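You operate a simulated robot arm through the tools that you are given. There is no shell and no other tool.

The job below is to be done with a simulated robot arm. You get a single attempt, and the scene is never put back.

JOB
Put things in order on the packing bench top. At the end: the cream number box from the packing bench top is in the brown open carton; the green bottle (marked "GREASE") stands where the cream blue-capped filter stood; the green cup is in the blue tote; the cream blue-capped filter from the packing bench top stands where the green cup stood; whatever was shut is shut again. Leave all else as you found it, and nothing knocked over. Set down upright: green cup.
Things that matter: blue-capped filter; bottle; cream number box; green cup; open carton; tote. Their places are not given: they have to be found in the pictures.

Only the result counts: the job must be done as asked and must still hold three seconds after the hand-in. Knocking over, shifting, dropping, spilling or breaking anything else fails it.

ROBOT AND FRAMES
A 7-joint arm with a two-finger gripper, fixed in place. Base frame: the origin is at the foot of the arm, x ahead of it, y to its left, z up; the work surface is at about z = 860. Units: mm, degrees, N and s.
With the tool pointing down near the work surface it reaches from about 340 to 720 mm from the base axis. Its first joint turns from -66.0 to 66.0 degrees. Payload 2.45 kg.
The TCP is the grasp point between the finger pads, 26 mm short of the fingertips. In the tool frame z runs along the fingers and y along their closing line. The gripper opens to 96 mm. The gripper's body begins 69 mm behind the TCP.
Orientation is told as [roll, pitch, yaw] about the base's x, y, z axes, in that order, counted from this pose: with the fingers straight down and closing along the base's y, the tool's x points along the base's -x, its y along +y and its z along -z.

CONTROLS
- The arm moves only by the tool play_rows. Its arguments are lists of equal length, an entry for each row: "xyz": the shift along the tool's x, y, z in mm, a list of three; "dr": the turn, a rotation vector about the tool's x, y, z in degrees, a list of three; "grip": the closure, from 0 (fully open) to 1 (shut). In form: {"xyz": [[dx, dy, dz], ...], "dr": [[ax, ay, az], ...], "grip": [grip, ...]}. A call has 1 to 20 rows; each row is the pose to reach, as a shift and turn from the pose commanded when the call began, along the tool's axes at that moment. Each row takes 0.2 s and may step no farther than 50 mm and 8.6 degrees from the row before; otherwise, or with a gripper value out of range, the whole call is refused. A pose out of reach is approached as far as the arm can. The call stops where the force on the tool passes 40 N (or 10 N more than at its start, if that is more) or the arm is blocked; 0.2 s more then pass. Each finger halts on what it meets, pressing with about 27 N; the grip force reading is that of the motor and also rises with nothing between the fingers. The clock runs only during rows and for 0.2 s after the last one: add rows that repeat a pose to give the fingers time. The reply holds the time, the measured pose of the TCP, the force on the tool along the base axes, the opening and the grip force, in the units named above and with some noise, with the torque about the TCP (base axes, N m) and any sound that the robot's microphone picked up.
- Cameras (640 x 400 px; columns grow to the right, rows downward): "scene" is fixed at [159.6, -387.1, 1419.9]; the picture's right is [0.82, -0.57, 0.00], its down [-0.34, -0.49, -0.81] and it looks along [0.46, 0.66, -0.59] (base axes); focal length 226 px, centre (320, 200). "wrist" rides on the gripper at [82, 3, -98] in the tool frame; the picture's right is [-0.04, 1.00, 0.00], its down [-0.73, -0.03, -0.68] and it looks along [-0.68, -0.03, 0.73] (tool axes); focal length 256 px, centre (320, 200).
- grab_frame(camera): a new picture of that camera. The clock stands still meanwhile.
- locate(camera, pixels): for up to 12 pixels [column, row] of the newest picture of that camera ("zoom" is the newest enlarged one), the place [x, y, z] in the base frame of the surface seen there, good to about 2 mm. The clock stands still meanwhile.
- zoom(camera, box): a new picture of the part [left, top, right, bottom] of that camera's present view, enlarged. The clock stands still meanwhile.
- hand_in(): hands the job in; it is judged then, once.

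Open the gripper and draw the arm clear of the work before you hand the job in, unless the task says otherwise.

The tools are called as name(argument=value, ...) on one line, values as JSON. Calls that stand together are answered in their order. play_rows: Moves the arm, as the interface text tells. Its arguments: {"type":"object","properties":{"xyz":{"type":"array"},"dr":{"type":"array"},"grip":{"type":"array"}},"required":["xyz","dr","grip"]} The other tools are called the same way: grab_frame (camera) takes a picture; locate (camera, pixels) gives the place of the surface under pixels of a picture; zoom (camera, box) takes an enlarged picture of a part of a camera's view; hand_in () hands the job in.

At the start:

```text
t: 0.0
position: [362.8, 89.7, 1284.4]
tool_rot: [0.0, 0.0, 0.1]
wrist_force: [-0.5, 1.3, 0.9]
ft_torque: [0.0, 0.0, -0.04]
finger_gap: 96.1
grip_force: 0.0
```

scene: 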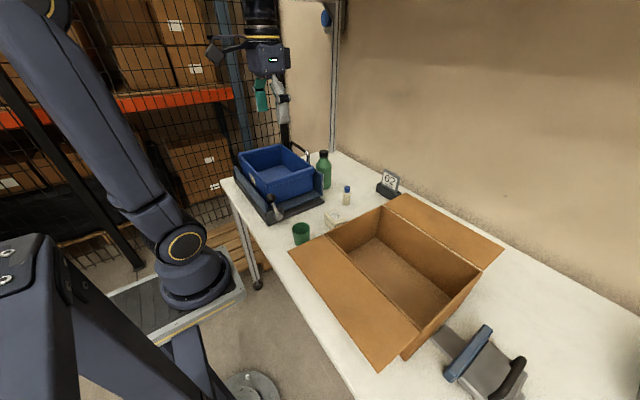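
wrist: 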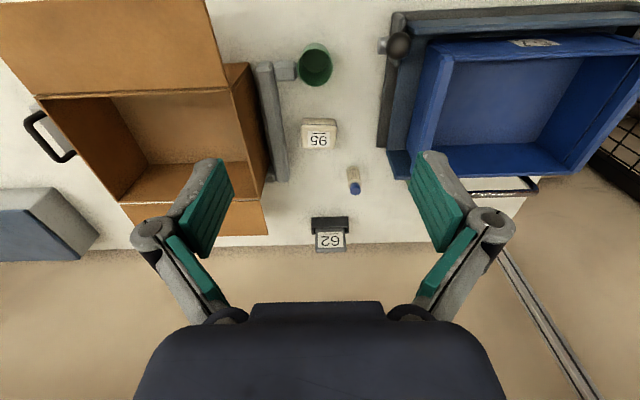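

I'll begin by looking closer at the scene picture's bench area (cup at about (300,233), filter at (347,195), bottle at (323,170), sign 62 at (389,182)) and the wrist picture.

zoom(camera="scene", box=[220, 130, 420, 255])

zoom(camera="wrist", box=[220, 20, 420, 260])

zoom(camera="scene", box=[280, 190, 540, 400])

```text
3.20 times, centred on (320, 192) of scene
```

zoom: 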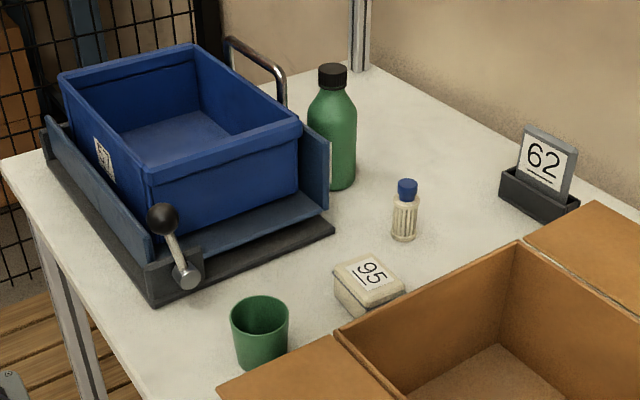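

```text
1.67 times, centred on (320, 140) of wrist
```

zoom: 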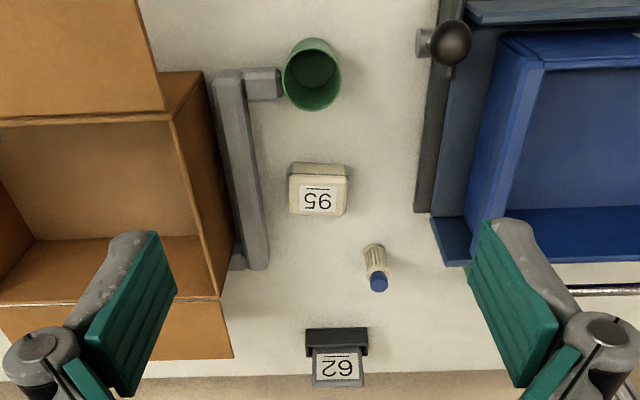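

```text
1.90 times, centred on (410, 295) of scene
```

zoom: 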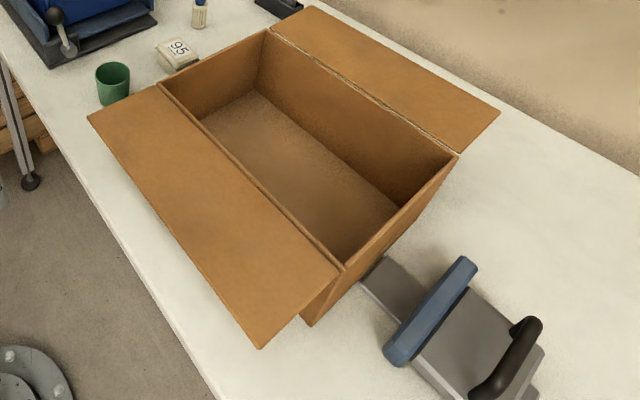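

The wrist view shows a grey bar at about (272,120) beside the carton with a block near the cup. I zoom in there and at the lever (395,45), and at the tote.

zoom(camera="wrist", box=[230, 30, 350, 200])

zoom(camera="wrist", box=[360, 0, 640, 210])

locate(camera="wrist", pixels=[[315, 66], [314, 47], [300, 66], [331, 66], [318, 122], [318, 139], [354, 175], [356, 189], [272, 100], [285, 70], [330, 240], [398, 45]])

locate(camera="scene", pixels=[[323, 153], [323, 175], [323, 186], [347, 188], [346, 200], [301, 226], [300, 240], [335, 218], [388, 183], [280, 165], [272, 150], [305, 183]])

```text
2.35 times, centred on (290, 115) of wrist
```

zoom: 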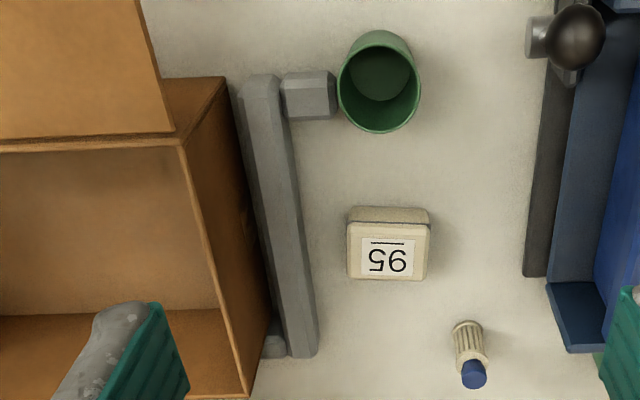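

```text
1.90 times, centred on (500, 105) of wrist
```

zoom: 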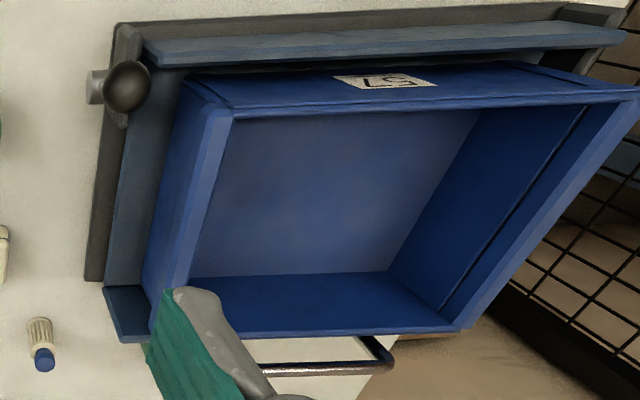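

```text
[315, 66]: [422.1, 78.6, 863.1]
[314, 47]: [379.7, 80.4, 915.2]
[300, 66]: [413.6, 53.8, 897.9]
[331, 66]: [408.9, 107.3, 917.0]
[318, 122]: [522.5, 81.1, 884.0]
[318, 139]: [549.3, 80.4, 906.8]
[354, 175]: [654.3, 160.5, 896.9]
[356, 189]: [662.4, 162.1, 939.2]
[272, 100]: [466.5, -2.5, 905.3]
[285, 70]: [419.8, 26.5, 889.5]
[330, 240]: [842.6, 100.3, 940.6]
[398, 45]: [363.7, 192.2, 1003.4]
```

```text
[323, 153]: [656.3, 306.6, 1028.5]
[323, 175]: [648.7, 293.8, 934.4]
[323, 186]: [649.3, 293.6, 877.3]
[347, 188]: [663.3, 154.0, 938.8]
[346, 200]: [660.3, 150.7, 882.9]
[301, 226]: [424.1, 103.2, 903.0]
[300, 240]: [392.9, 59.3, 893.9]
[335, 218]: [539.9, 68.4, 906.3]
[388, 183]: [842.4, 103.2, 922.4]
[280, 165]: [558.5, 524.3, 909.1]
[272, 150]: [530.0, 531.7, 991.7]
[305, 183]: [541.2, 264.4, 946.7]
```

The cup, box and filter are found roughly. I zoom in on the cup (315,66), then locate rim and base points for its accurate size and place.

zoom(camera="wrist", box=[260, 30, 360, 100])

```text
5.71 times, centred on (310, 65) of wrist
```

zoom: 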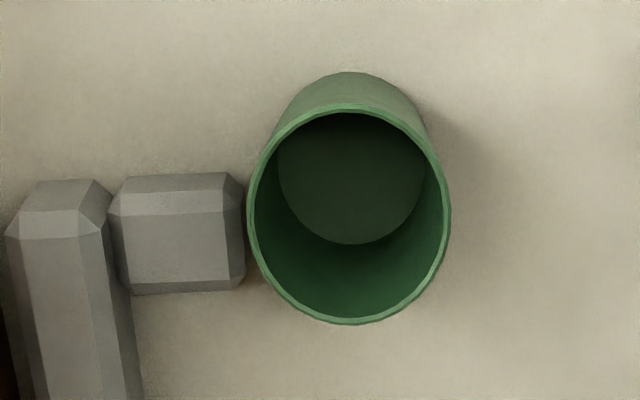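

locate(camera="zoom", pixels=[[349, 108], [252, 213], [447, 213], [349, 321], [349, 75], [349, 160], [232, 230], [170, 235], [60, 260], [120, 240], [170, 180], [55, 188]])

locate(camera="wrist", pixels=[[450, 55], [430, 70], [415, 160], [560, 160], [500, 100], [530, 42], [620, 60], [500, 146], [400, 150], [400, 165], [540, 12], [395, 75]])

```text
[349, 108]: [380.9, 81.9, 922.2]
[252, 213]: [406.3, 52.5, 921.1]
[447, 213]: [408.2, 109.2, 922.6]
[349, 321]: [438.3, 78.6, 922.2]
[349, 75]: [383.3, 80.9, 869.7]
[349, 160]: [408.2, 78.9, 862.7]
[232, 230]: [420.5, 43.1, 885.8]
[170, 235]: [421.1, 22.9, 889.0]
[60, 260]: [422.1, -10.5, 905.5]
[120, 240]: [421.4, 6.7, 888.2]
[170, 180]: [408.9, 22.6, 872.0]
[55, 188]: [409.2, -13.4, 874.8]
```

```text
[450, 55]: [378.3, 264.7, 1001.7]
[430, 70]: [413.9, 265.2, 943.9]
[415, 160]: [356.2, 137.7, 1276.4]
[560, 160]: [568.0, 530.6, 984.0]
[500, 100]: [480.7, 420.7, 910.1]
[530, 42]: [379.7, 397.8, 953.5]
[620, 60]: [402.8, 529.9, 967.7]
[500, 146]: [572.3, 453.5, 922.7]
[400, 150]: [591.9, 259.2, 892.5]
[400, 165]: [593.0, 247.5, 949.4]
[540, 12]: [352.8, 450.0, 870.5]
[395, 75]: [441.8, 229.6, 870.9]
```

Cup: centre about (409,81), rim z 922, width 58. Now I zoom in on bottle (323,170) and filter (347,195) and box (335,218) in the scene picture.

zoom(camera="scene", box=[295, 145, 375, 235])

```text
4.44 times, centred on (335, 190) of scene
```

zoom: 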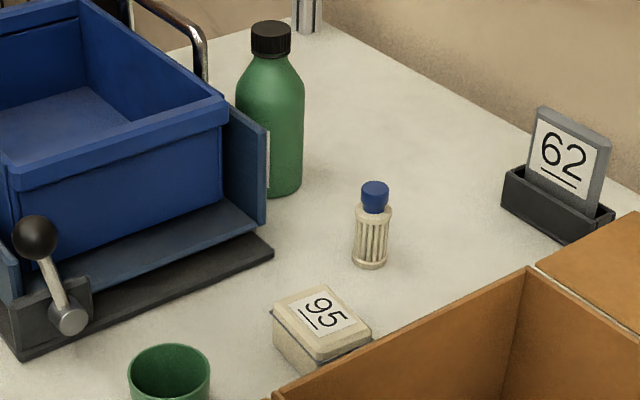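

locate(camera="zoom", pixels=[[271, 28], [271, 46], [271, 75], [285, 110], [302, 110], [285, 150], [285, 188], [375, 186], [374, 205], [371, 240], [354, 240], [388, 240]])

locate(camera="zoom", pixels=[[370, 265], [276, 311], [318, 348], [370, 325], [322, 288], [295, 335], [340, 350], [243, 170], [205, 100], [70, 110], [250, 60], [268, 155]])

locate(camera="scene", pixels=[[270, 175], [262, 172], [285, 170], [278, 162], [245, 155], [270, 196], [312, 175], [280, 145], [255, 165], [290, 160], [272, 167], [300, 175]])

```text
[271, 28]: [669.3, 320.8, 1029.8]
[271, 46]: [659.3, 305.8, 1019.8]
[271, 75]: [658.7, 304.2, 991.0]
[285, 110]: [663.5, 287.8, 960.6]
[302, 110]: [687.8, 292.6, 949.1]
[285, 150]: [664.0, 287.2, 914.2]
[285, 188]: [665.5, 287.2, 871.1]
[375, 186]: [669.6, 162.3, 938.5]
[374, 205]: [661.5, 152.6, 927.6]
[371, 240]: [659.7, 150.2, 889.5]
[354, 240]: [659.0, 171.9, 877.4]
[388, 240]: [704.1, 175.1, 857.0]
```

```text
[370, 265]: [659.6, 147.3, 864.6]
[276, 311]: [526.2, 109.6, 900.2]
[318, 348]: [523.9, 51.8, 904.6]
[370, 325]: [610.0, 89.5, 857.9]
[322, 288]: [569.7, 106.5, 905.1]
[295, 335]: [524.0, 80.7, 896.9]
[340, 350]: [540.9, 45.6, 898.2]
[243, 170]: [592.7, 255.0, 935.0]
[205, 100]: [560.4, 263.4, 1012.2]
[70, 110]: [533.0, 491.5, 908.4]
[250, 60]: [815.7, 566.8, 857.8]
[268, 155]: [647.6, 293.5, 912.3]
```

```text
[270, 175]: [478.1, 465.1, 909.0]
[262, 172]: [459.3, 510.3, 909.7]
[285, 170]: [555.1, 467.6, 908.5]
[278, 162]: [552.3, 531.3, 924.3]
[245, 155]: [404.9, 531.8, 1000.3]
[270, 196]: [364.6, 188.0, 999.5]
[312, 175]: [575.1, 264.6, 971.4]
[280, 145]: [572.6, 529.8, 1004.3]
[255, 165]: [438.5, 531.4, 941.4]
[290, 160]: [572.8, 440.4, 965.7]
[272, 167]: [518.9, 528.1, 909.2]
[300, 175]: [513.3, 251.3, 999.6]
```

The tote's floor is flat (z≈909, x 385–570, y 268–530). The bottle stands at about (668,320), filter at about (669,161). Now I locate the carton's inside and edges and the grey bar.

locate(camera="wrist", pixels=[[180, 120], [235, 80], [250, 120], [110, 95], [150, 180], [220, 175], [266, 175], [100, 170], [40, 96], [230, 100], [280, 175], [195, 215]])

locate(camera="scene", pixels=[[390, 275], [365, 250], [420, 300], [385, 207], [326, 236], [480, 264], [405, 330], [440, 290], [345, 222], [430, 235], [350, 290], [380, 245]])

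```text
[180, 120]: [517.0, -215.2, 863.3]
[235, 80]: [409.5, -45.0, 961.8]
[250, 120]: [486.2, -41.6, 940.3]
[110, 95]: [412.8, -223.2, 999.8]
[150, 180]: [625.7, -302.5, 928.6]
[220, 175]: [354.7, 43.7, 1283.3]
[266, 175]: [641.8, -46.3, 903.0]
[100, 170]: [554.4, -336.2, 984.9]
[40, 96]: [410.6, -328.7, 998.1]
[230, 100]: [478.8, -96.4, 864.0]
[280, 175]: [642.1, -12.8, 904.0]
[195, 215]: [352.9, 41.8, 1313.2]
```

```text
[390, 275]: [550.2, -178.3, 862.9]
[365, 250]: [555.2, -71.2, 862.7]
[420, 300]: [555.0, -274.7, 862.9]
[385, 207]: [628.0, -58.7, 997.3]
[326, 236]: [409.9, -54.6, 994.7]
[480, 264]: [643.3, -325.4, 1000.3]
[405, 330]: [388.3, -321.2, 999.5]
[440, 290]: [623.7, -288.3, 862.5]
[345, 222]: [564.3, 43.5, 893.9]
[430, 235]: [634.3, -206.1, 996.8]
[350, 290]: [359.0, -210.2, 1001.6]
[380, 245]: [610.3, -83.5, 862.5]
```

The carton's inside is x 412–626, y −336…−55, floor z 863, rim 1000. I turn the gripper 90° and go above the number box (centre about (547,80), top z 907) to pick it first.

play_rows(xyz=[[-15, -1, 22], [-30, -2, 44], [-46, -2, 66], [-62, -3, 88], [-77, -4, 110], [-92, -5, 132], [-108, -6, 154], [-123, -6, 176], [-139, -7, 198], [-154, -8, 220], [-170, -9, 240], [-184, -10, 260], [-184, -10, 260]], dr=[[0, 0, 7.5], [0, 0, 15], [0, 0, 22.5], [0, 0, 30], [0, 0, 37.5], [0, 0, 45], [0, 0, 52.5], [0, 0, 60], [0, 0, 67.5], [0, 0, 75], [0, 0, 82.5], [0, 0, 90], [0, 0, 90]], grip=[0, 0, 0, 0, 0, 0, 0, 0, 0, 0, 0, 0, 0])

grab_frame(camera="wrist")

grab_frame(camera="scene")

```text
t: 2.8
position: [547.2, 79.4, 1025.6]
tool_rot: [0.0, 0.0, -90.0]
wrist_force: [0.0, 0.5, 0.7]
ft_torque: [0.0, -0.01, 0.0]
finger_gap: 96.0
grip_force: 0.1
```

```text
taken
```

wrist: 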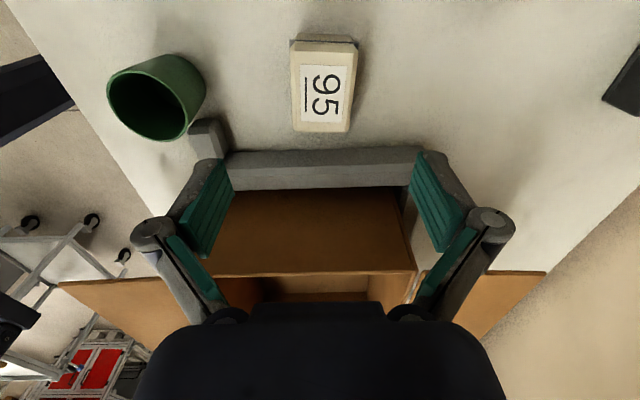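

```text
taken
```

scene: 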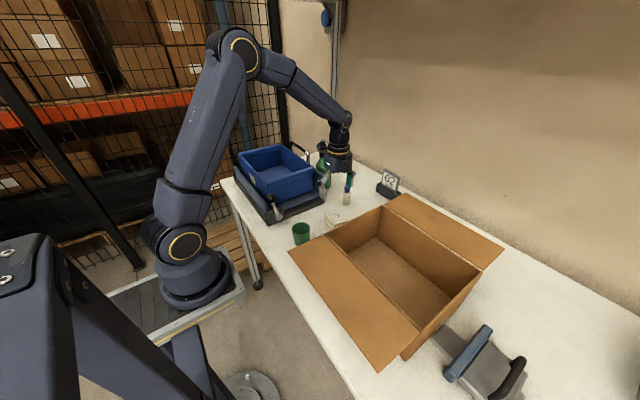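

The number box shows at (323,85). I locate its edges, and the bar's, from this closer view.

locate(camera="wrist", pixels=[[294, 60], [356, 60], [294, 125], [347, 125], [323, 128], [325, 42], [325, 55], [325, 90], [325, 155], [325, 175], [205, 125], [205, 145]])

```text
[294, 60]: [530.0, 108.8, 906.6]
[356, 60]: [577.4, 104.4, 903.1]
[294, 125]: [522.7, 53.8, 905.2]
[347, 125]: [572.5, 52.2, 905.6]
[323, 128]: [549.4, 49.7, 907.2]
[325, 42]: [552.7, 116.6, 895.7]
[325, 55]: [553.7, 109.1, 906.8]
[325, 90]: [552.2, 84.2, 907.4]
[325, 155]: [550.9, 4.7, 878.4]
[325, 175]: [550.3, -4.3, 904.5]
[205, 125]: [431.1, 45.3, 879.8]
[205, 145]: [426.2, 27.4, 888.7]
```

The box is turned about 6°, centre (550,81). I turn to match, come down to z≈892, and close.

play_rows(xyz=[[1.5, 3, 20], [1.5, 3, 50], [1.5, 3, 80], [1.5, 3, 105], [1.5, 3, 120], [1.5, 3, 133], [1.5, 3, 133], [1.5, 3, 133], [1.5, 3, 133], [1.5, 3, 133], [1.5, 3, 133], [1.5, 3, 133]], dr=[[0, 0, 3], [0, 0, 6], [0, 0, 6], [0, 0, 6], [0, 0, 6], [0, 0, 6], [0, 0, 6], [0, 0, 6], [0, 0, 6], [0, 0, 6], [0, 0, 6], [0, 0, 6]], grip=[0, 0, 0, 0, 0, 0, 0, 0.3, 0.6, 0.7, 0.7, 0.7])

grab_frame(camera="wrist")

```text
t: 5.4
position: [552.0, 80.5, 890.7]
tool_rot: [0.0, 0.0, -96.1]
wrist_force: [-0.3, 1.0, 1.2]
ft_torque: [-0.01, 0.0, -0.01]
finger_gap: 51.3
grip_force: 27.0
```

```text
taken
```

wrist: 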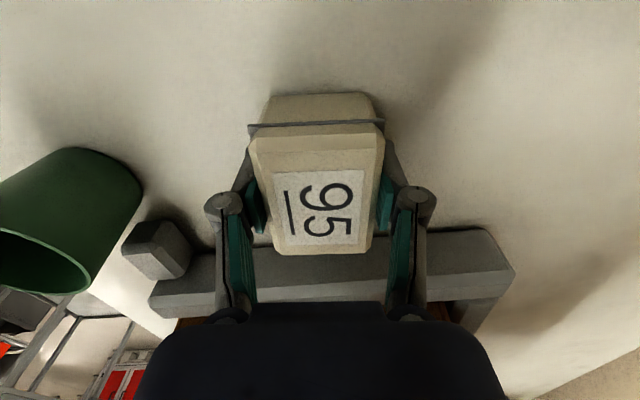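

The fingers hold the box at 51 mm with 27 N. I lift it straight up.

play_rows(xyz=[[0, 0, -10], [0, 0, -25], [0, 0, -50], [0, 0, -80], [0, 0, -115], [0, 0, -150], [0, 0, -180], [0, 0, -195], [0, 0, -195]], dr=[[0, 0, 0], [0, 0, 0], [0, 0, 0], [0, 0, 0], [0, 0, 0], [0, 0, 0], [0, 0, 0], [0, 0, 0], [0, 0, 0]], grip=[0.7, 0.7, 0.7, 0.7, 0.7, 0.7, 0.7, 0.7, 0.7])

grab_frame(camera="scene")

grab_frame(camera="wrist")

```text
t: 7.4
position: [549.3, 82.3, 1089.6]
tool_rot: [0.0, 0.0, -96.1]
wrist_force: [-0.7, 0.8, -1.1]
ft_torque: [-0.01, 0.02, 0.0]
finger_gap: 51.1
grip_force: 27.2
```

```text
taken
```

scene: 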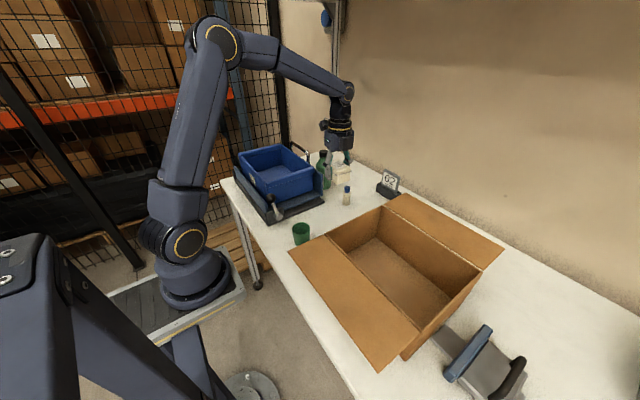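

```text
taken
```

wrist: 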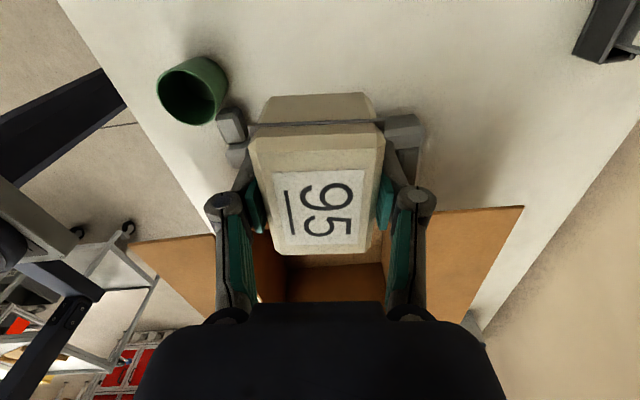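

The box is held clear of the bench. I carry it over the carton at about (520,−190) and begin lowering.

play_rows(xyz=[[-20, 0, 0], [-55, 0, 0], [-100, 0, 0], [-145, 0, 0], [-190, 0, 0], [-230, 0, 0], [-260, 0, 0], [-274, 0, 0], [-274, 0, 20], [-274, 0, 50], [-274, 0, 85], [-274, 0, 115], [-274, 0, 140], [-274, 0, 150], [-274, 0, 150]], dr=[[0, 0, 0], [0, 0, 0], [0, 0, 0], [0, 0, 0], [0, 0, 0], [0, 0, 0], [0, 0, 0], [0, 0, 0], [0, 0, 0], [0, 0, 0], [0, 0, 0], [0, 0, 0], [0, 0, 0], [0, 0, 0], [0, 0, 0]], grip=[0.7, 0.7, 0.7, 0.7, 0.7, 0.7, 0.7, 0.7, 0.7, 0.7, 0.7, 0.7, 0.7, 0.7, 0.7])

grab_frame(camera="scene")

grab_frame(camera="wrist")

```text
t: 10.6
position: [522.4, -192.7, 935.8]
tool_rot: [0.0, 0.0, -96.0]
wrist_force: [0.1, -0.3, -0.8]
ft_torque: [0.01, 0.03, 0.02]
finger_gap: 51.2
grip_force: 26.9
```

```text
taken
```

scene: 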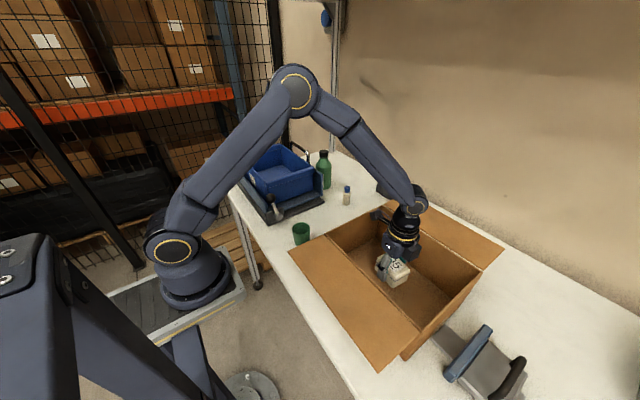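

```text
taken
```

wrist: 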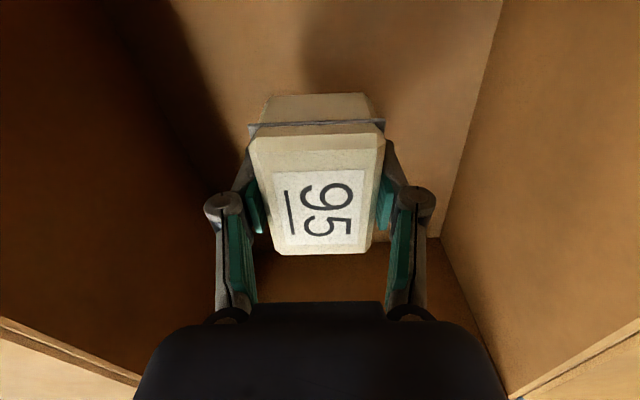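

Inside the carton with room all round. I lower the last 41 mm, ending slowly, without letting go yet.

play_rows(xyz=[[0, 0, 15], [0, 0, 28], [0, 0, 35], [0, 0, 38], [0, 0, 39.5], [0, 0, 40.5], [0, 0, 41.2], [0, 0, 41.2]], dr=[[0, 0, 0], [0, 0, 0], [0, 0, 0], [0, 0, 0], [0, 0, 0], [0, 0, 0], [0, 0, 0], [0, 0, 0]], grip=[0.7, 0.7, 0.7, 0.7, 0.7, 0.7, 0.7, 0.7])

```text
t: 12.4
position: [521.8, -191.1, 897.1]
tool_rot: [0.0, 0.1, -96.0]
wrist_force: [-0.7, -0.3, -0.5]
ft_torque: [0.02, 0.01, 0.04]
finger_gap: 51.4
grip_force: 27.3
```

No contact shown yet (force z −0.5). I go down in small steps, watching the force.

play_rows(xyz=[[0, 0, 1], [0, 0, 1.7], [0, 0, 1.7]], dr=[[0, 0, 0], [0, 0, 0], [0, 0, 0]], grip=[0.7, 0.7, 0.7])

```text
t: 13.2
position: [519.8, -190.3, 895.5]
tool_rot: [0.1, 0.0, -96.0]
wrist_force: [1.0, 0.1, 1.4]
ft_torque: [-0.02, -0.03, 0.0]
finger_gap: 51.3
grip_force: 26.7
```

The force has risen slightly to 1.4; one more small step to confirm contact.

play_rows(xyz=[[0, 0, 0.8], [0, 0, 1.5], [0, 0, 1.5]], dr=[[0, 0, 0], [0, 0, 0], [0, 0, 0]], grip=[0.7, 0.7, 0.7])

```text
t: 14.0
position: [520.1, -190.8, 893.3]
tool_rot: [0.0, -0.1, -95.9]
wrist_force: [-5.2, 2.6, 20.2]
ft_torque: [0.08, 0.15, -0.01]
finger_gap: 51.3
grip_force: 26.6
```

Contact is firm (20 N). I ease up 1 mm, open the fingers, and rise clear of the carton.

play_rows(xyz=[[0, 0, -1], [0, 0, -1], [0, 0, -1], [0, 0, -1], [0, 0, -1], [0, 0, -15], [0, 0, -45], [0, 0, -85], [0, 0, -130], [0, 0, -175], [0, 0, -200], [0, 0, -200]], dr=[[0, 0, 0], [0, 0, 0], [0, 0, 0], [0, 0, 0], [0, 0, 0], [0, 0, 0], [0, 0, 0], [0, 0, 0], [0, 0, 0], [0, 0, 0], [0, 0, 0], [0, 0, 0]], grip=[0.7, 0.4, 0.2, 0.1, 0.1, 0.1, 0.1, 0.1, 0.1, 0.1, 0, 0])

grab_frame(camera="wrist")

```text
t: 16.6
position: [521.9, -189.8, 1095.8]
tool_rot: [0.1, 0.0, -96.0]
wrist_force: [1.1, 0.6, 0.1]
ft_torque: [-0.02, -0.01, 0.01]
finger_gap: 95.7
grip_force: 0.0
```

```text
taken
```

wrist: 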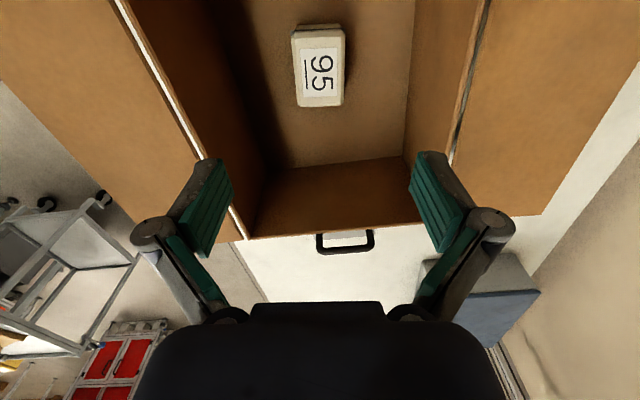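

The box lies in the carton. Next the cup: to keep the wrist camera away from the lever ball (363,192,1003) and the fingers away from the grey block, I take yaw about −40° and move above the cup.

play_rows(xyz=[[20, -10, 0], [50, -27, 0], [85, -46, 0], [120, -65, 0], [155, -84, 0], [190, -103, 0], [225, -122, 0], [245, -133, 0], [257, -140, 15], [257, -140, 45], [257, -140, 60], [257, -140, 60]], dr=[[0, 0, 0], [0, 0, -7], [0, 0, -14], [0, 0, -21], [0, 0, -28], [0, 0, -35], [0, 0, -42], [0, 0, -49], [0, 0, -56], [0, 0, -56], [0, 0, -56], [0, 0, -56]], grip=[0, 0, 0, 0, 0, 0, 0, 0, 0, 0, 0, 0])

grab_frame(camera="wrist")

grab_frame(camera="scene")

```text
t: 19.2
position: [409.6, 78.3, 1033.1]
tool_rot: [0.1, -0.1, -39.9]
wrist_force: [-0.8, -0.4, 0.1]
ft_torque: [-0.01, 0.01, -0.01]
finger_gap: 96.1
grip_force: 0.0
```

```text
taken
```

wrist: 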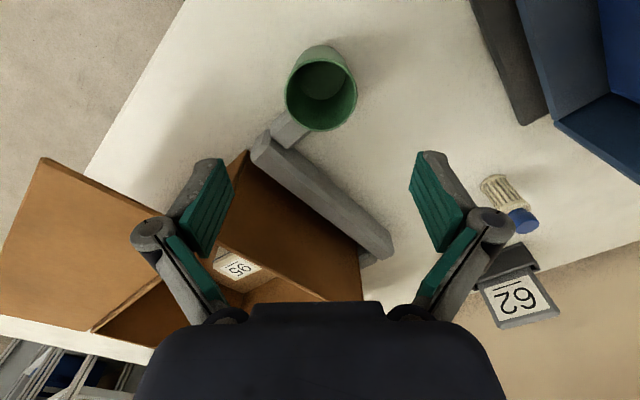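

```text
taken
```

scene: 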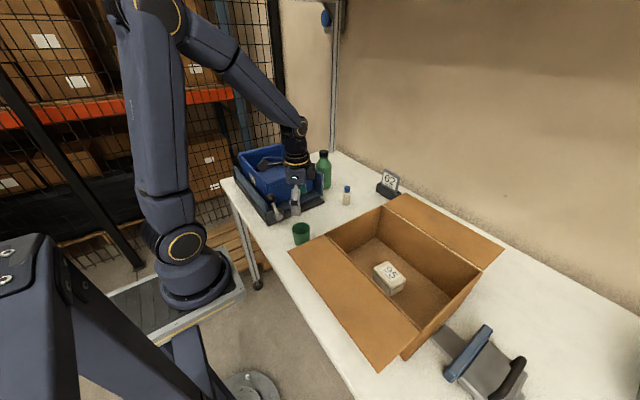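

The cup's rim is centred at about (322,93) in the wrist view. I locate its rim to check the aim.

locate(camera="wrist", pixels=[[287, 92], [355, 92], [322, 62], [322, 128], [322, 90], [275, 135], [290, 115], [520, 215], [505, 195]])

```text
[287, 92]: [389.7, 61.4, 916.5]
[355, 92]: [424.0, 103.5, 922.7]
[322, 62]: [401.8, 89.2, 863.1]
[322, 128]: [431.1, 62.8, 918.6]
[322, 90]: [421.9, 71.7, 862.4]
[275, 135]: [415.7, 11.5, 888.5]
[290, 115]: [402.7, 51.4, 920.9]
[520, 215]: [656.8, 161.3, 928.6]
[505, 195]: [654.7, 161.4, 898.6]
```

Aim is within 2 mm. I descend to z≈900 and close on the cup.

play_rows(xyz=[[0, 0, 30], [0, 0, 65], [0, 0, 95], [0, 0, 118], [0, 0, 130], [0, 0, 134], [0, 0, 134], [0, 0, 134], [0, 0, 134], [0, 0, 134], [0, 0, 134], [0, 0, 134]], dr=[[0, 0, 0], [0, 0, 0], [0, 0, 0], [0, 0, 0], [0, 0, 0], [0, 0, 0], [0, 0, 0], [0, 0, 0], [0, 0, 0], [0, 0, 0], [0, 0, 0], [0, 0, 0]], grip=[0, 0, 0, 0, 0, 0, 0.2, 0.35, 0.45, 0.55, 0.55, 0.55])

grab_frame(camera="wrist")

```text
t: 21.8
position: [410.7, 77.9, 899.7]
tool_rot: [0.1, 0.0, -40.0]
wrist_force: [-0.3, 0.5, -0.4]
ft_torque: [0.0, -0.01, -0.02]
finger_gap: 56.3
grip_force: 26.9
```

```text
taken
```

wrist: 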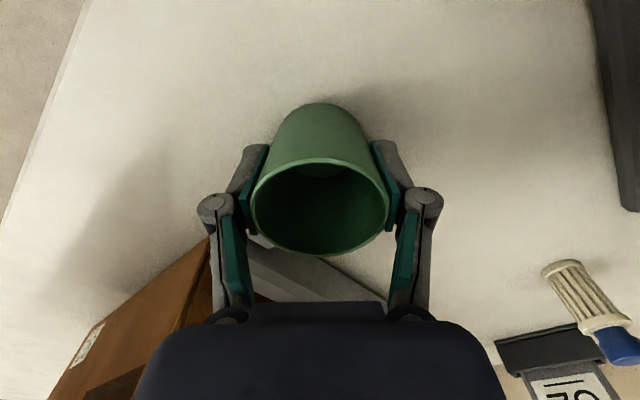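

The cup is held at 56 mm. I lift straight up 205 mm.

play_rows(xyz=[[0, 0, -8], [0, 0, -25], [0, 0, -50], [0, 0, -85], [0, 0, -120], [0, 0, -155], [0, 0, -185], [0, 0, -205], [0, 0, -205]], dr=[[0, 0, 0], [0, 0, 0], [0, 0, 0], [0, 0, 0], [0, 0, 0], [0, 0, 0], [0, 0, 0], [0, 0, 0], [0, 0, 0]], grip=[0.55, 0.55, 0.55, 0.55, 0.55, 0.55, 0.55, 0.55, 0.55])

grab_frame(camera="wrist")

zoom(camera="scene", box=[220, 90, 420, 255])

```text
t: 23.8
position: [409.1, 81.4, 1105.2]
tool_rot: [0.1, 0.0, -40.0]
wrist_force: [0.2, 0.3, -0.2]
ft_torque: [0.02, -0.05, -0.02]
finger_gap: 56.2
grip_force: 27.2
```

```text
taken
```

wrist: 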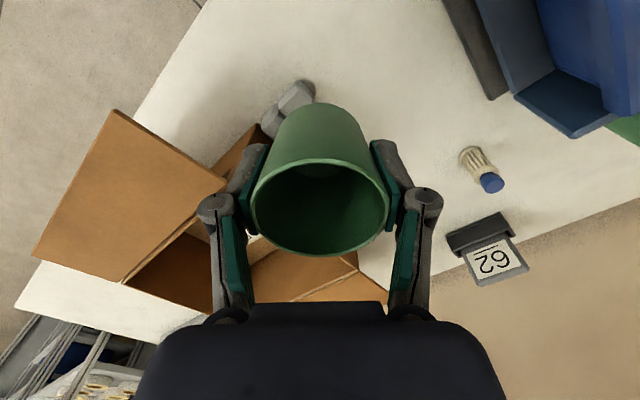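

```text
2.42 times, centred on (320, 172) of scene
```

zoom: 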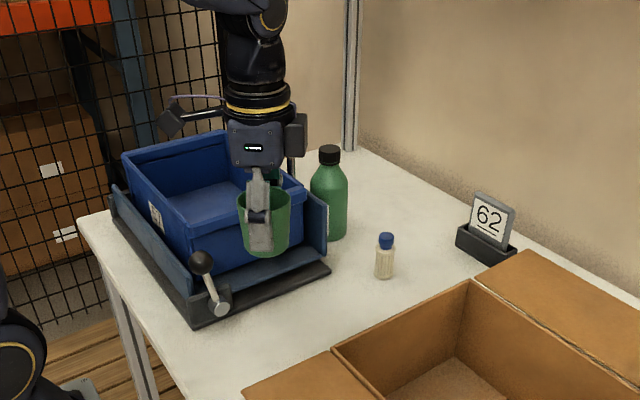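

The cup hangs upright. I carry it over the tote to about (470,355) and lower it to about 8 mm above the tote's floor.

play_rows(xyz=[[10, 19, 0], [28, 54, 0], [48, 92, 0], [68, 130, 0], [88, 168, 0], [106, 204, 0], [120, 231, 0], [129.5, 249, 0], [129.5, 249, 0], [129.5, 249, 20], [129.5, 249, 50], [129.5, 249, 85], [129.5, 249, 115], [129.5, 249, 138], [129.5, 249, 148], [129.5, 249, 148]], dr=[[0, 0, 0], [0, 0, 0], [0, 0, 0], [0, 0, 0], [0, 0, 0], [0, 0, 0], [0, 0, 0], [0, 0, 0], [0, 0, 0], [0, 0, 0], [0, 0, 0], [0, 0, 0], [0, 0, 0], [0, 0, 0], [0, 0, 0], [0, 0, 0]], grip=[0.55, 0.55, 0.55, 0.55, 0.55, 0.55, 0.55, 0.55, 0.55, 0.55, 0.55, 0.55, 0.55, 0.55, 0.55, 0.55])

grab_frame(camera="wrist")

zoom(camera="scene", box=[220, 90, 420, 255])

```text
t: 27.2
position: [469.3, 356.0, 954.8]
tool_rot: [0.0, 0.0, -39.9]
wrist_force: [0.7, 0.4, -0.8]
ft_torque: [-0.01, 0.0, 0.0]
finger_gap: 56.2
grip_force: 26.9
```

```text
taken
```

wrist: 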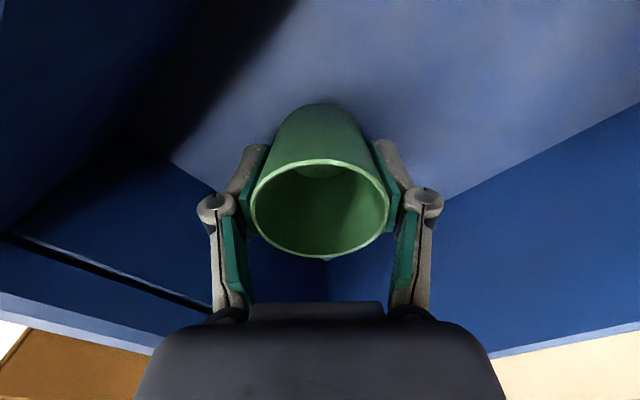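

```text
2.42 times, centred on (320, 172) of scene
```

zoom: 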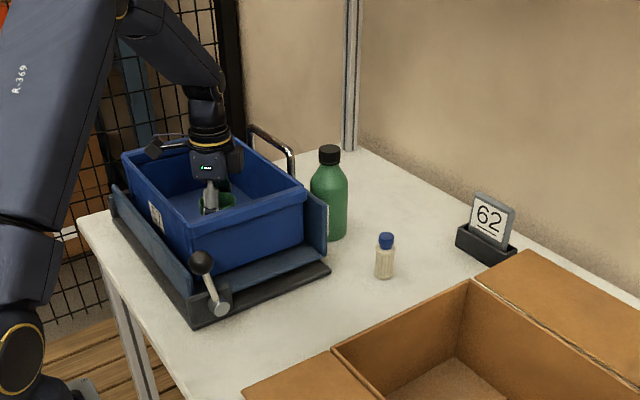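

The cup is just above the tote's floor. I lower it in small steps and watch the force.

play_rows(xyz=[[0, 0, 2], [0, 0, 4], [0, 0, 5.5], [0, 0, 6.5], [0, 0, 6.5]], dr=[[0, 0, 0], [0, 0, 0], [0, 0, 0], [0, 0, 0], [0, 0, 0]], grip=[0.55, 0.55, 0.55, 0.55, 0.55])

```text
t: 28.4
position: [469.1, 354.5, 950.3]
tool_rot: [0.1, -0.1, -39.9]
wrist_force: [-1.4, -0.5, 7.0]
ft_torque: [-0.06, 0.12, 0.0]
finger_gap: 56.0
grip_force: 27.3
```

Contact at 7 N. I open the fingers slowly and rise straight up.

play_rows(xyz=[[0, 0, -0.5], [0, 0, -0.5], [0, 0, -0.5], [0, 0, -0.5], [0, 0, -0.5], [0, 0, -15], [0, 0, -45], [0, 0, -85], [0, 0, -125], [0, 0, -160], [0, 0, -180], [0, 0, -180]], dr=[[0, 0, 0], [0, 0, 0], [0, 0, 0], [0, 0, 0], [0, 0, 0], [0, 0, 0], [0, 0, 0], [0, 0, 0], [0, 0, 0], [0, 0, 0], [0, 0, 0], [0, 0, 0]], grip=[0.5, 0.35, 0.2, 0.15, 0.15, 0.15, 0.15, 0.15, 0.15, 0.15, 0.1, 0])

grab_frame(camera="wrist")

zoom(camera="scene", box=[220, 90, 420, 255])

```text
t: 31.0
position: [469.2, 353.7, 1129.3]
tool_rot: [-0.1, 0.0, -40.0]
wrist_force: [0.3, -0.2, 0.7]
ft_torque: [0.0, 0.0, -0.04]
finger_gap: 95.9
grip_force: 0.0
```

```text
taken
```

wrist: 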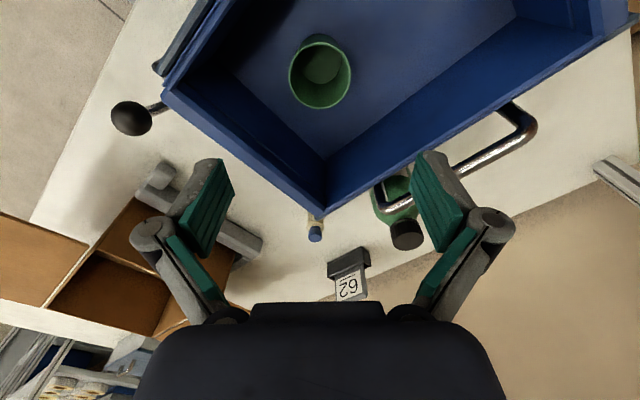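

```text
2.42 times, centred on (320, 172) of scene
```

zoom: 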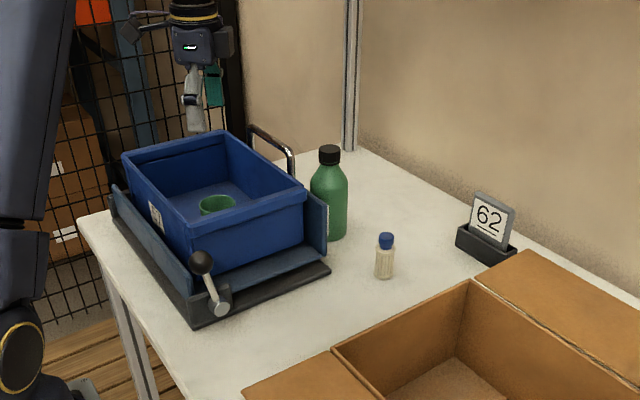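

The cup stands in the tote. A chrome handle passes near the bottle (wrist (385,205)–(525,130)); I locate handle points, bottle, and filter.

zoom(camera="wrist", box=[290, 80, 570, 270])

locate(camera="wrist", pixels=[[478, 157], [521, 133], [510, 110], [393, 207], [383, 200], [405, 228], [408, 242], [395, 190], [316, 230], [314, 218], [420, 215], [500, 147]])

```text
2.11 times, centred on (430, 175) of wrist
```

zoom: 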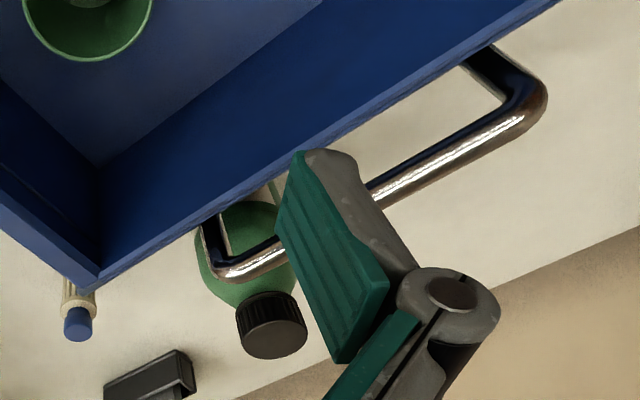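

```text
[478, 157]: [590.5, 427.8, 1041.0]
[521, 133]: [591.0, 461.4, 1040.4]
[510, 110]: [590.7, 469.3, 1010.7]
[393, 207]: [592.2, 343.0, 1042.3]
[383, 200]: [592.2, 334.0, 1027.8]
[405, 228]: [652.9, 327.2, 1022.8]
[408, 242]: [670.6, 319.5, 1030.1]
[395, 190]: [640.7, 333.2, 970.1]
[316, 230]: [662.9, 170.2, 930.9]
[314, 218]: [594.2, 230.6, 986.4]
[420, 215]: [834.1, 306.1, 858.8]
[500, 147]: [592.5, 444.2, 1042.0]
```

Bottle centre is about (670,320); the tote's handle stands at x≈592, y 334–470, up to z≈1045. Next the filter: I go to above (669,161.5), with the gripper turned back to yaw 0, and look.

play_rows(xyz=[[-20, -1, 0], [-55, -4, 0], [-95, -6, 0], [-135, -9, 0], [-175, -12, 0], [-215, -15, 0], [-250, -17, 0], [-276.6, -18.7, 0], [-276.6, -18.7, 20], [-276.6, -18.7, 55], [-276.6, -18.7, 85], [-276.6, -18.7, 100], [-276.6, -18.7, 100]], dr=[[0, 0, -3], [0, 0, -9], [0, 0, -15], [0, 0, -21], [0, 0, -28], [0, 0, -35], [0, 0, -40], [0, 0, -40], [0, 0, -40], [0, 0, -40], [0, 0, -40], [0, 0, -40], [0, 0, -40]], grip=[0, 0, 0, 0, 0, 0, 0, 0, 0, 0, 0, 0, 0])

grab_frame(camera="wrist")

grab_frame(camera="scene")

```text
t: 33.8
position: [668.8, 160.9, 1032.3]
tool_rot: [0.0, 0.0, 0.0]
wrist_force: [0.5, 0.8, 0.9]
ft_torque: [0.0, 0.0, 0.03]
finger_gap: 95.7
grip_force: 0.1
```

```text
taken
```

wrist: 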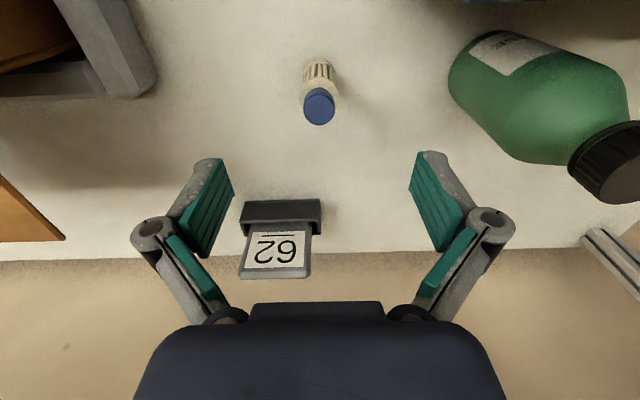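

```text
taken
```

scene: 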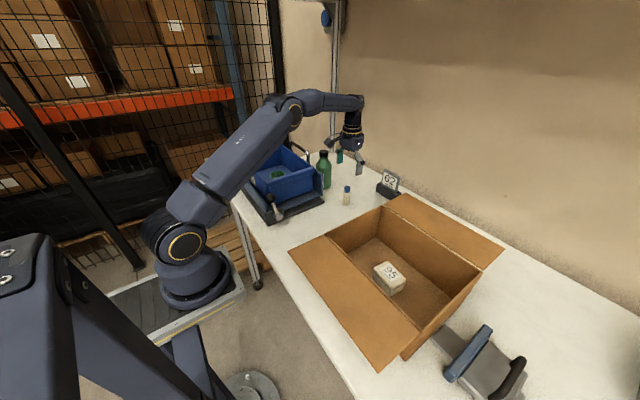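

The filter shows at (319,95). I zoom in there and locate its cap, body and base.

zoom(camera="wrist", box=[270, 40, 370, 140])

locate(camera="wrist", pixels=[[319, 100], [319, 108], [305, 105], [334, 105], [319, 70], [307, 70], [331, 70], [319, 120], [303, 88], [337, 88]])

```text
4.00 times, centred on (320, 90) of wrist
```

zoom: 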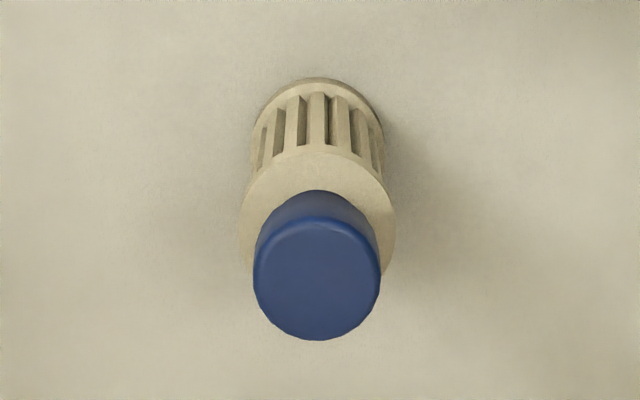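

```text
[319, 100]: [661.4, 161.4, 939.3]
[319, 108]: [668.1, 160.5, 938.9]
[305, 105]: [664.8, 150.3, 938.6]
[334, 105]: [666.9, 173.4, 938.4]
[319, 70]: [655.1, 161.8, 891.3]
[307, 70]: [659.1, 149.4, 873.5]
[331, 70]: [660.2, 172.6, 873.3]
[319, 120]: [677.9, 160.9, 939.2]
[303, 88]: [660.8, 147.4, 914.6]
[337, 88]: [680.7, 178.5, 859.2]
```

The filter's centre is (669,161), top z 939, body width about 30. I come down to z≈894 and close.

play_rows(xyz=[[0, 0, 30], [0, 0, 65], [0, 0, 95], [0, 0, 118], [0, 0, 130], [0, 0, 136], [0, 0, 136], [0, 0, 136], [0, 0, 136], [0, 0, 136], [0, 0, 136], [0, 0, 136], [0, 0, 136]], dr=[[0, 0, 0], [0, 0, 0], [0, 0, 0], [0, 0, 0], [0, 0, 0], [0, 0, 0], [0, 0, 0], [0, 0, 0], [0, 0, 0], [0, 0, 0], [0, 0, 0], [0, 0, 0], [0, 0, 0]], grip=[0, 0, 0, 0, 0, 0, 0.2, 0.4, 0.55, 0.7, 0.85, 0.85, 0.85])

grab_frame(camera="wrist")

```text
t: 36.6
position: [670.0, 160.3, 893.5]
tool_rot: [0.0, 0.0, 0.0]
wrist_force: [-0.3, -0.8, 0.3]
ft_torque: [-0.02, -0.03, 0.03]
finger_gap: 31.0
grip_force: 26.6
```

```text
taken
```

wrist: 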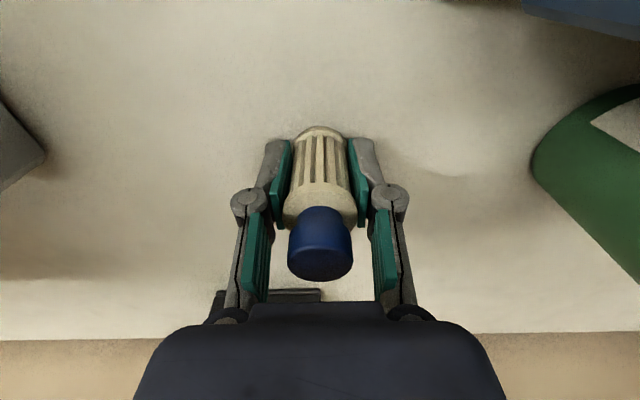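

The filter is held at 31 mm. I lift it 130 mm, carry it to above the cup's old place (409,81), turning to yaw −40°.

play_rows(xyz=[[0, 0, -10], [0, 0, -30], [0, 0, -65], [0, 0, -100], [0, 0, -130], [20, -6, -130], [55, -17, -130], [95, -29, -130], [135, -41, -130], [175, -54, -130], [215, -66, -130], [245, -75, -130], [260, -80, -130], [260, -80, -110], [260, -80, -75], [260, -80, -45], [260, -80, -25], [260, -80, -15], [260, -80, -15]], dr=[[0, 0, 0], [0, 0, 0], [0, 0, 0], [0, 0, 0], [0, 0, 0], [0, 0, 5], [0, 0, 10], [0, 0, 16], [0, 0, 22], [0, 0, 28], [0, 0, 34], [0, 0, 40], [0, 0, 40], [0, 0, 40], [0, 0, 40], [0, 0, 40], [0, 0, 40], [0, 0, 40], [0, 0, 40]], grip=[0.85, 0.85, 0.85, 0.85, 0.85, 0.85, 0.85, 0.85, 0.85, 0.85, 0.85, 0.85, 0.85, 0.85, 0.85, 0.85, 0.85, 0.85, 0.85])

grab_frame(camera="wrist")

zoom(camera="scene", box=[220, 130, 420, 255])

```text
t: 40.6
position: [409.9, 83.1, 908.6]
tool_rot: [-0.1, 0.0, -40.0]
wrist_force: [0.3, 0.7, -0.1]
ft_torque: [-0.03, 0.02, 0.01]
finger_gap: 31.2
grip_force: 26.2
```

```text
taken
```

wrist: 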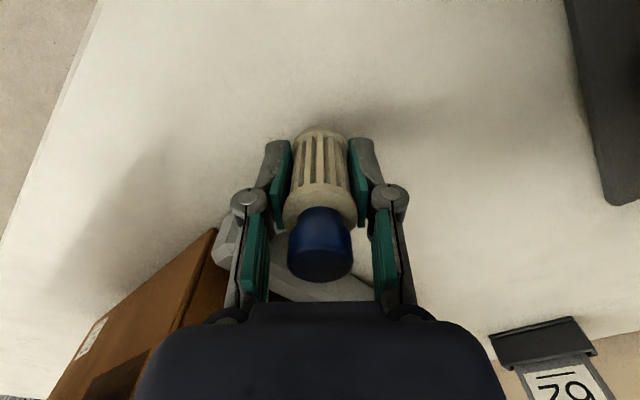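

```text
3.20 times, centred on (320, 192) of scene
```

zoom: 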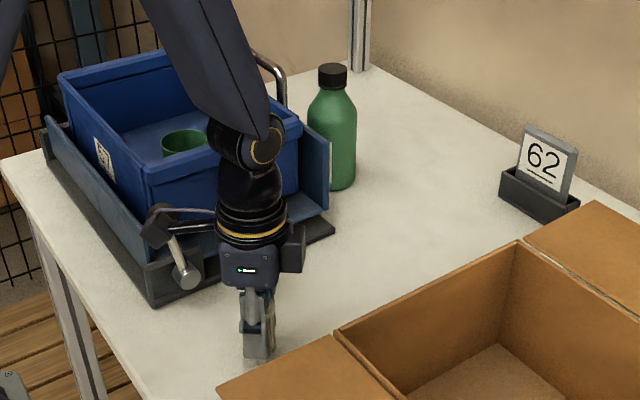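

The filter is about 14 mm above the bench at the cup's old place. I lower it gently.

play_rows(xyz=[[0, 0, 6], [0, 0, 11], [0, 0, 13.5], [0, 0, 14.5], [0, 0, 15], [0, 0, 15]], dr=[[0, 0, 0], [0, 0, 0], [0, 0, 0], [0, 0, 0], [0, 0, 0], [0, 0, 0]], grip=[0.85, 0.85, 0.85, 0.85, 0.85, 0.85])

```text
t: 42.0
position: [409.5, 81.8, 893.8]
tool_rot: [0.0, -0.1, -39.9]
wrist_force: [0.7, -0.1, -0.7]
ft_torque: [0.01, -0.05, -0.01]
finger_gap: 31.1
grip_force: 26.9
```

Not yet touching (force −0.7). Another small step down.

play_rows(xyz=[[0, 0, 0.7], [0, 0, 1.2], [0, 0, 1.2]], dr=[[0, 0, 0], [0, 0, 0], [0, 0, 0]], grip=[0.85, 0.85, 0.85])

```text
t: 42.8
position: [409.3, 81.5, 893.2]
tool_rot: [0.1, 0.1, -39.9]
wrist_force: [-2.0, 4.8, 18.9]
ft_torque: [0.11, 0.07, -0.02]
finger_gap: 31.2
grip_force: 26.8
```

Contact at 19 N. I ease up slightly, open the fingers and rise.

play_rows(xyz=[[0, 0, -0.8], [0, 0, -0.8], [0, 0, -0.8], [0, 0, -0.8], [0, 0, -0.8], [0, 0, -0.8], [0, 0, -12], [0, 0, -40], [0, 0, -80], [0, 0, -125], [0, 0, -170], [0, 0, -215], [0, 0, -250], [0, 0, -250]], dr=[[0, 0, 0], [0, 0, 0], [0, 0, 0], [0, 0, 0], [0, 0, 0], [0, 0, 0], [0, 0, 0], [0, 0, 0], [0, 0, 0], [0, 0, 0], [0, 0, 0], [0, 0, 0], [0, 0, 0], [0, 0, 0]], grip=[0.75, 0.6, 0.45, 0.35, 0.3, 0.3, 0.3, 0.3, 0.3, 0.3, 0.2, 0.1, 0, 0])

grab_frame(camera="wrist")

zoom(camera="scene", box=[220, 130, 420, 255])

```text
t: 45.8
position: [411.3, 80.1, 1142.2]
tool_rot: [0.0, 0.0, -40.0]
wrist_force: [0.5, -0.3, 0.3]
ft_torque: [0.0, -0.04, 0.0]
finger_gap: 96.2
grip_force: 0.1
```

```text
taken
```

wrist: 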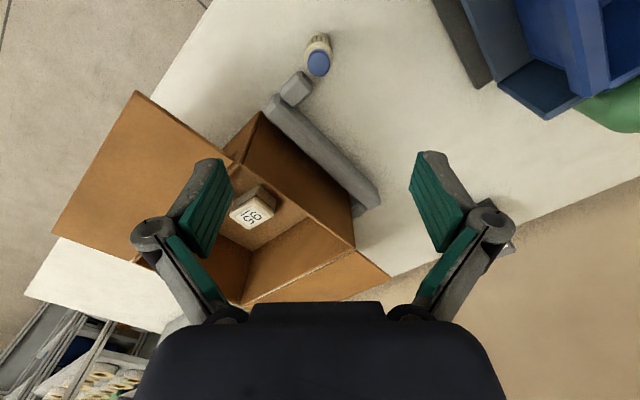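

```text
3.20 times, centred on (320, 192) of scene
```

zoom: 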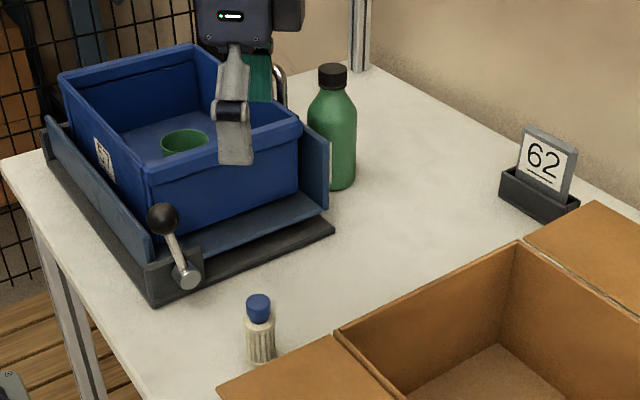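

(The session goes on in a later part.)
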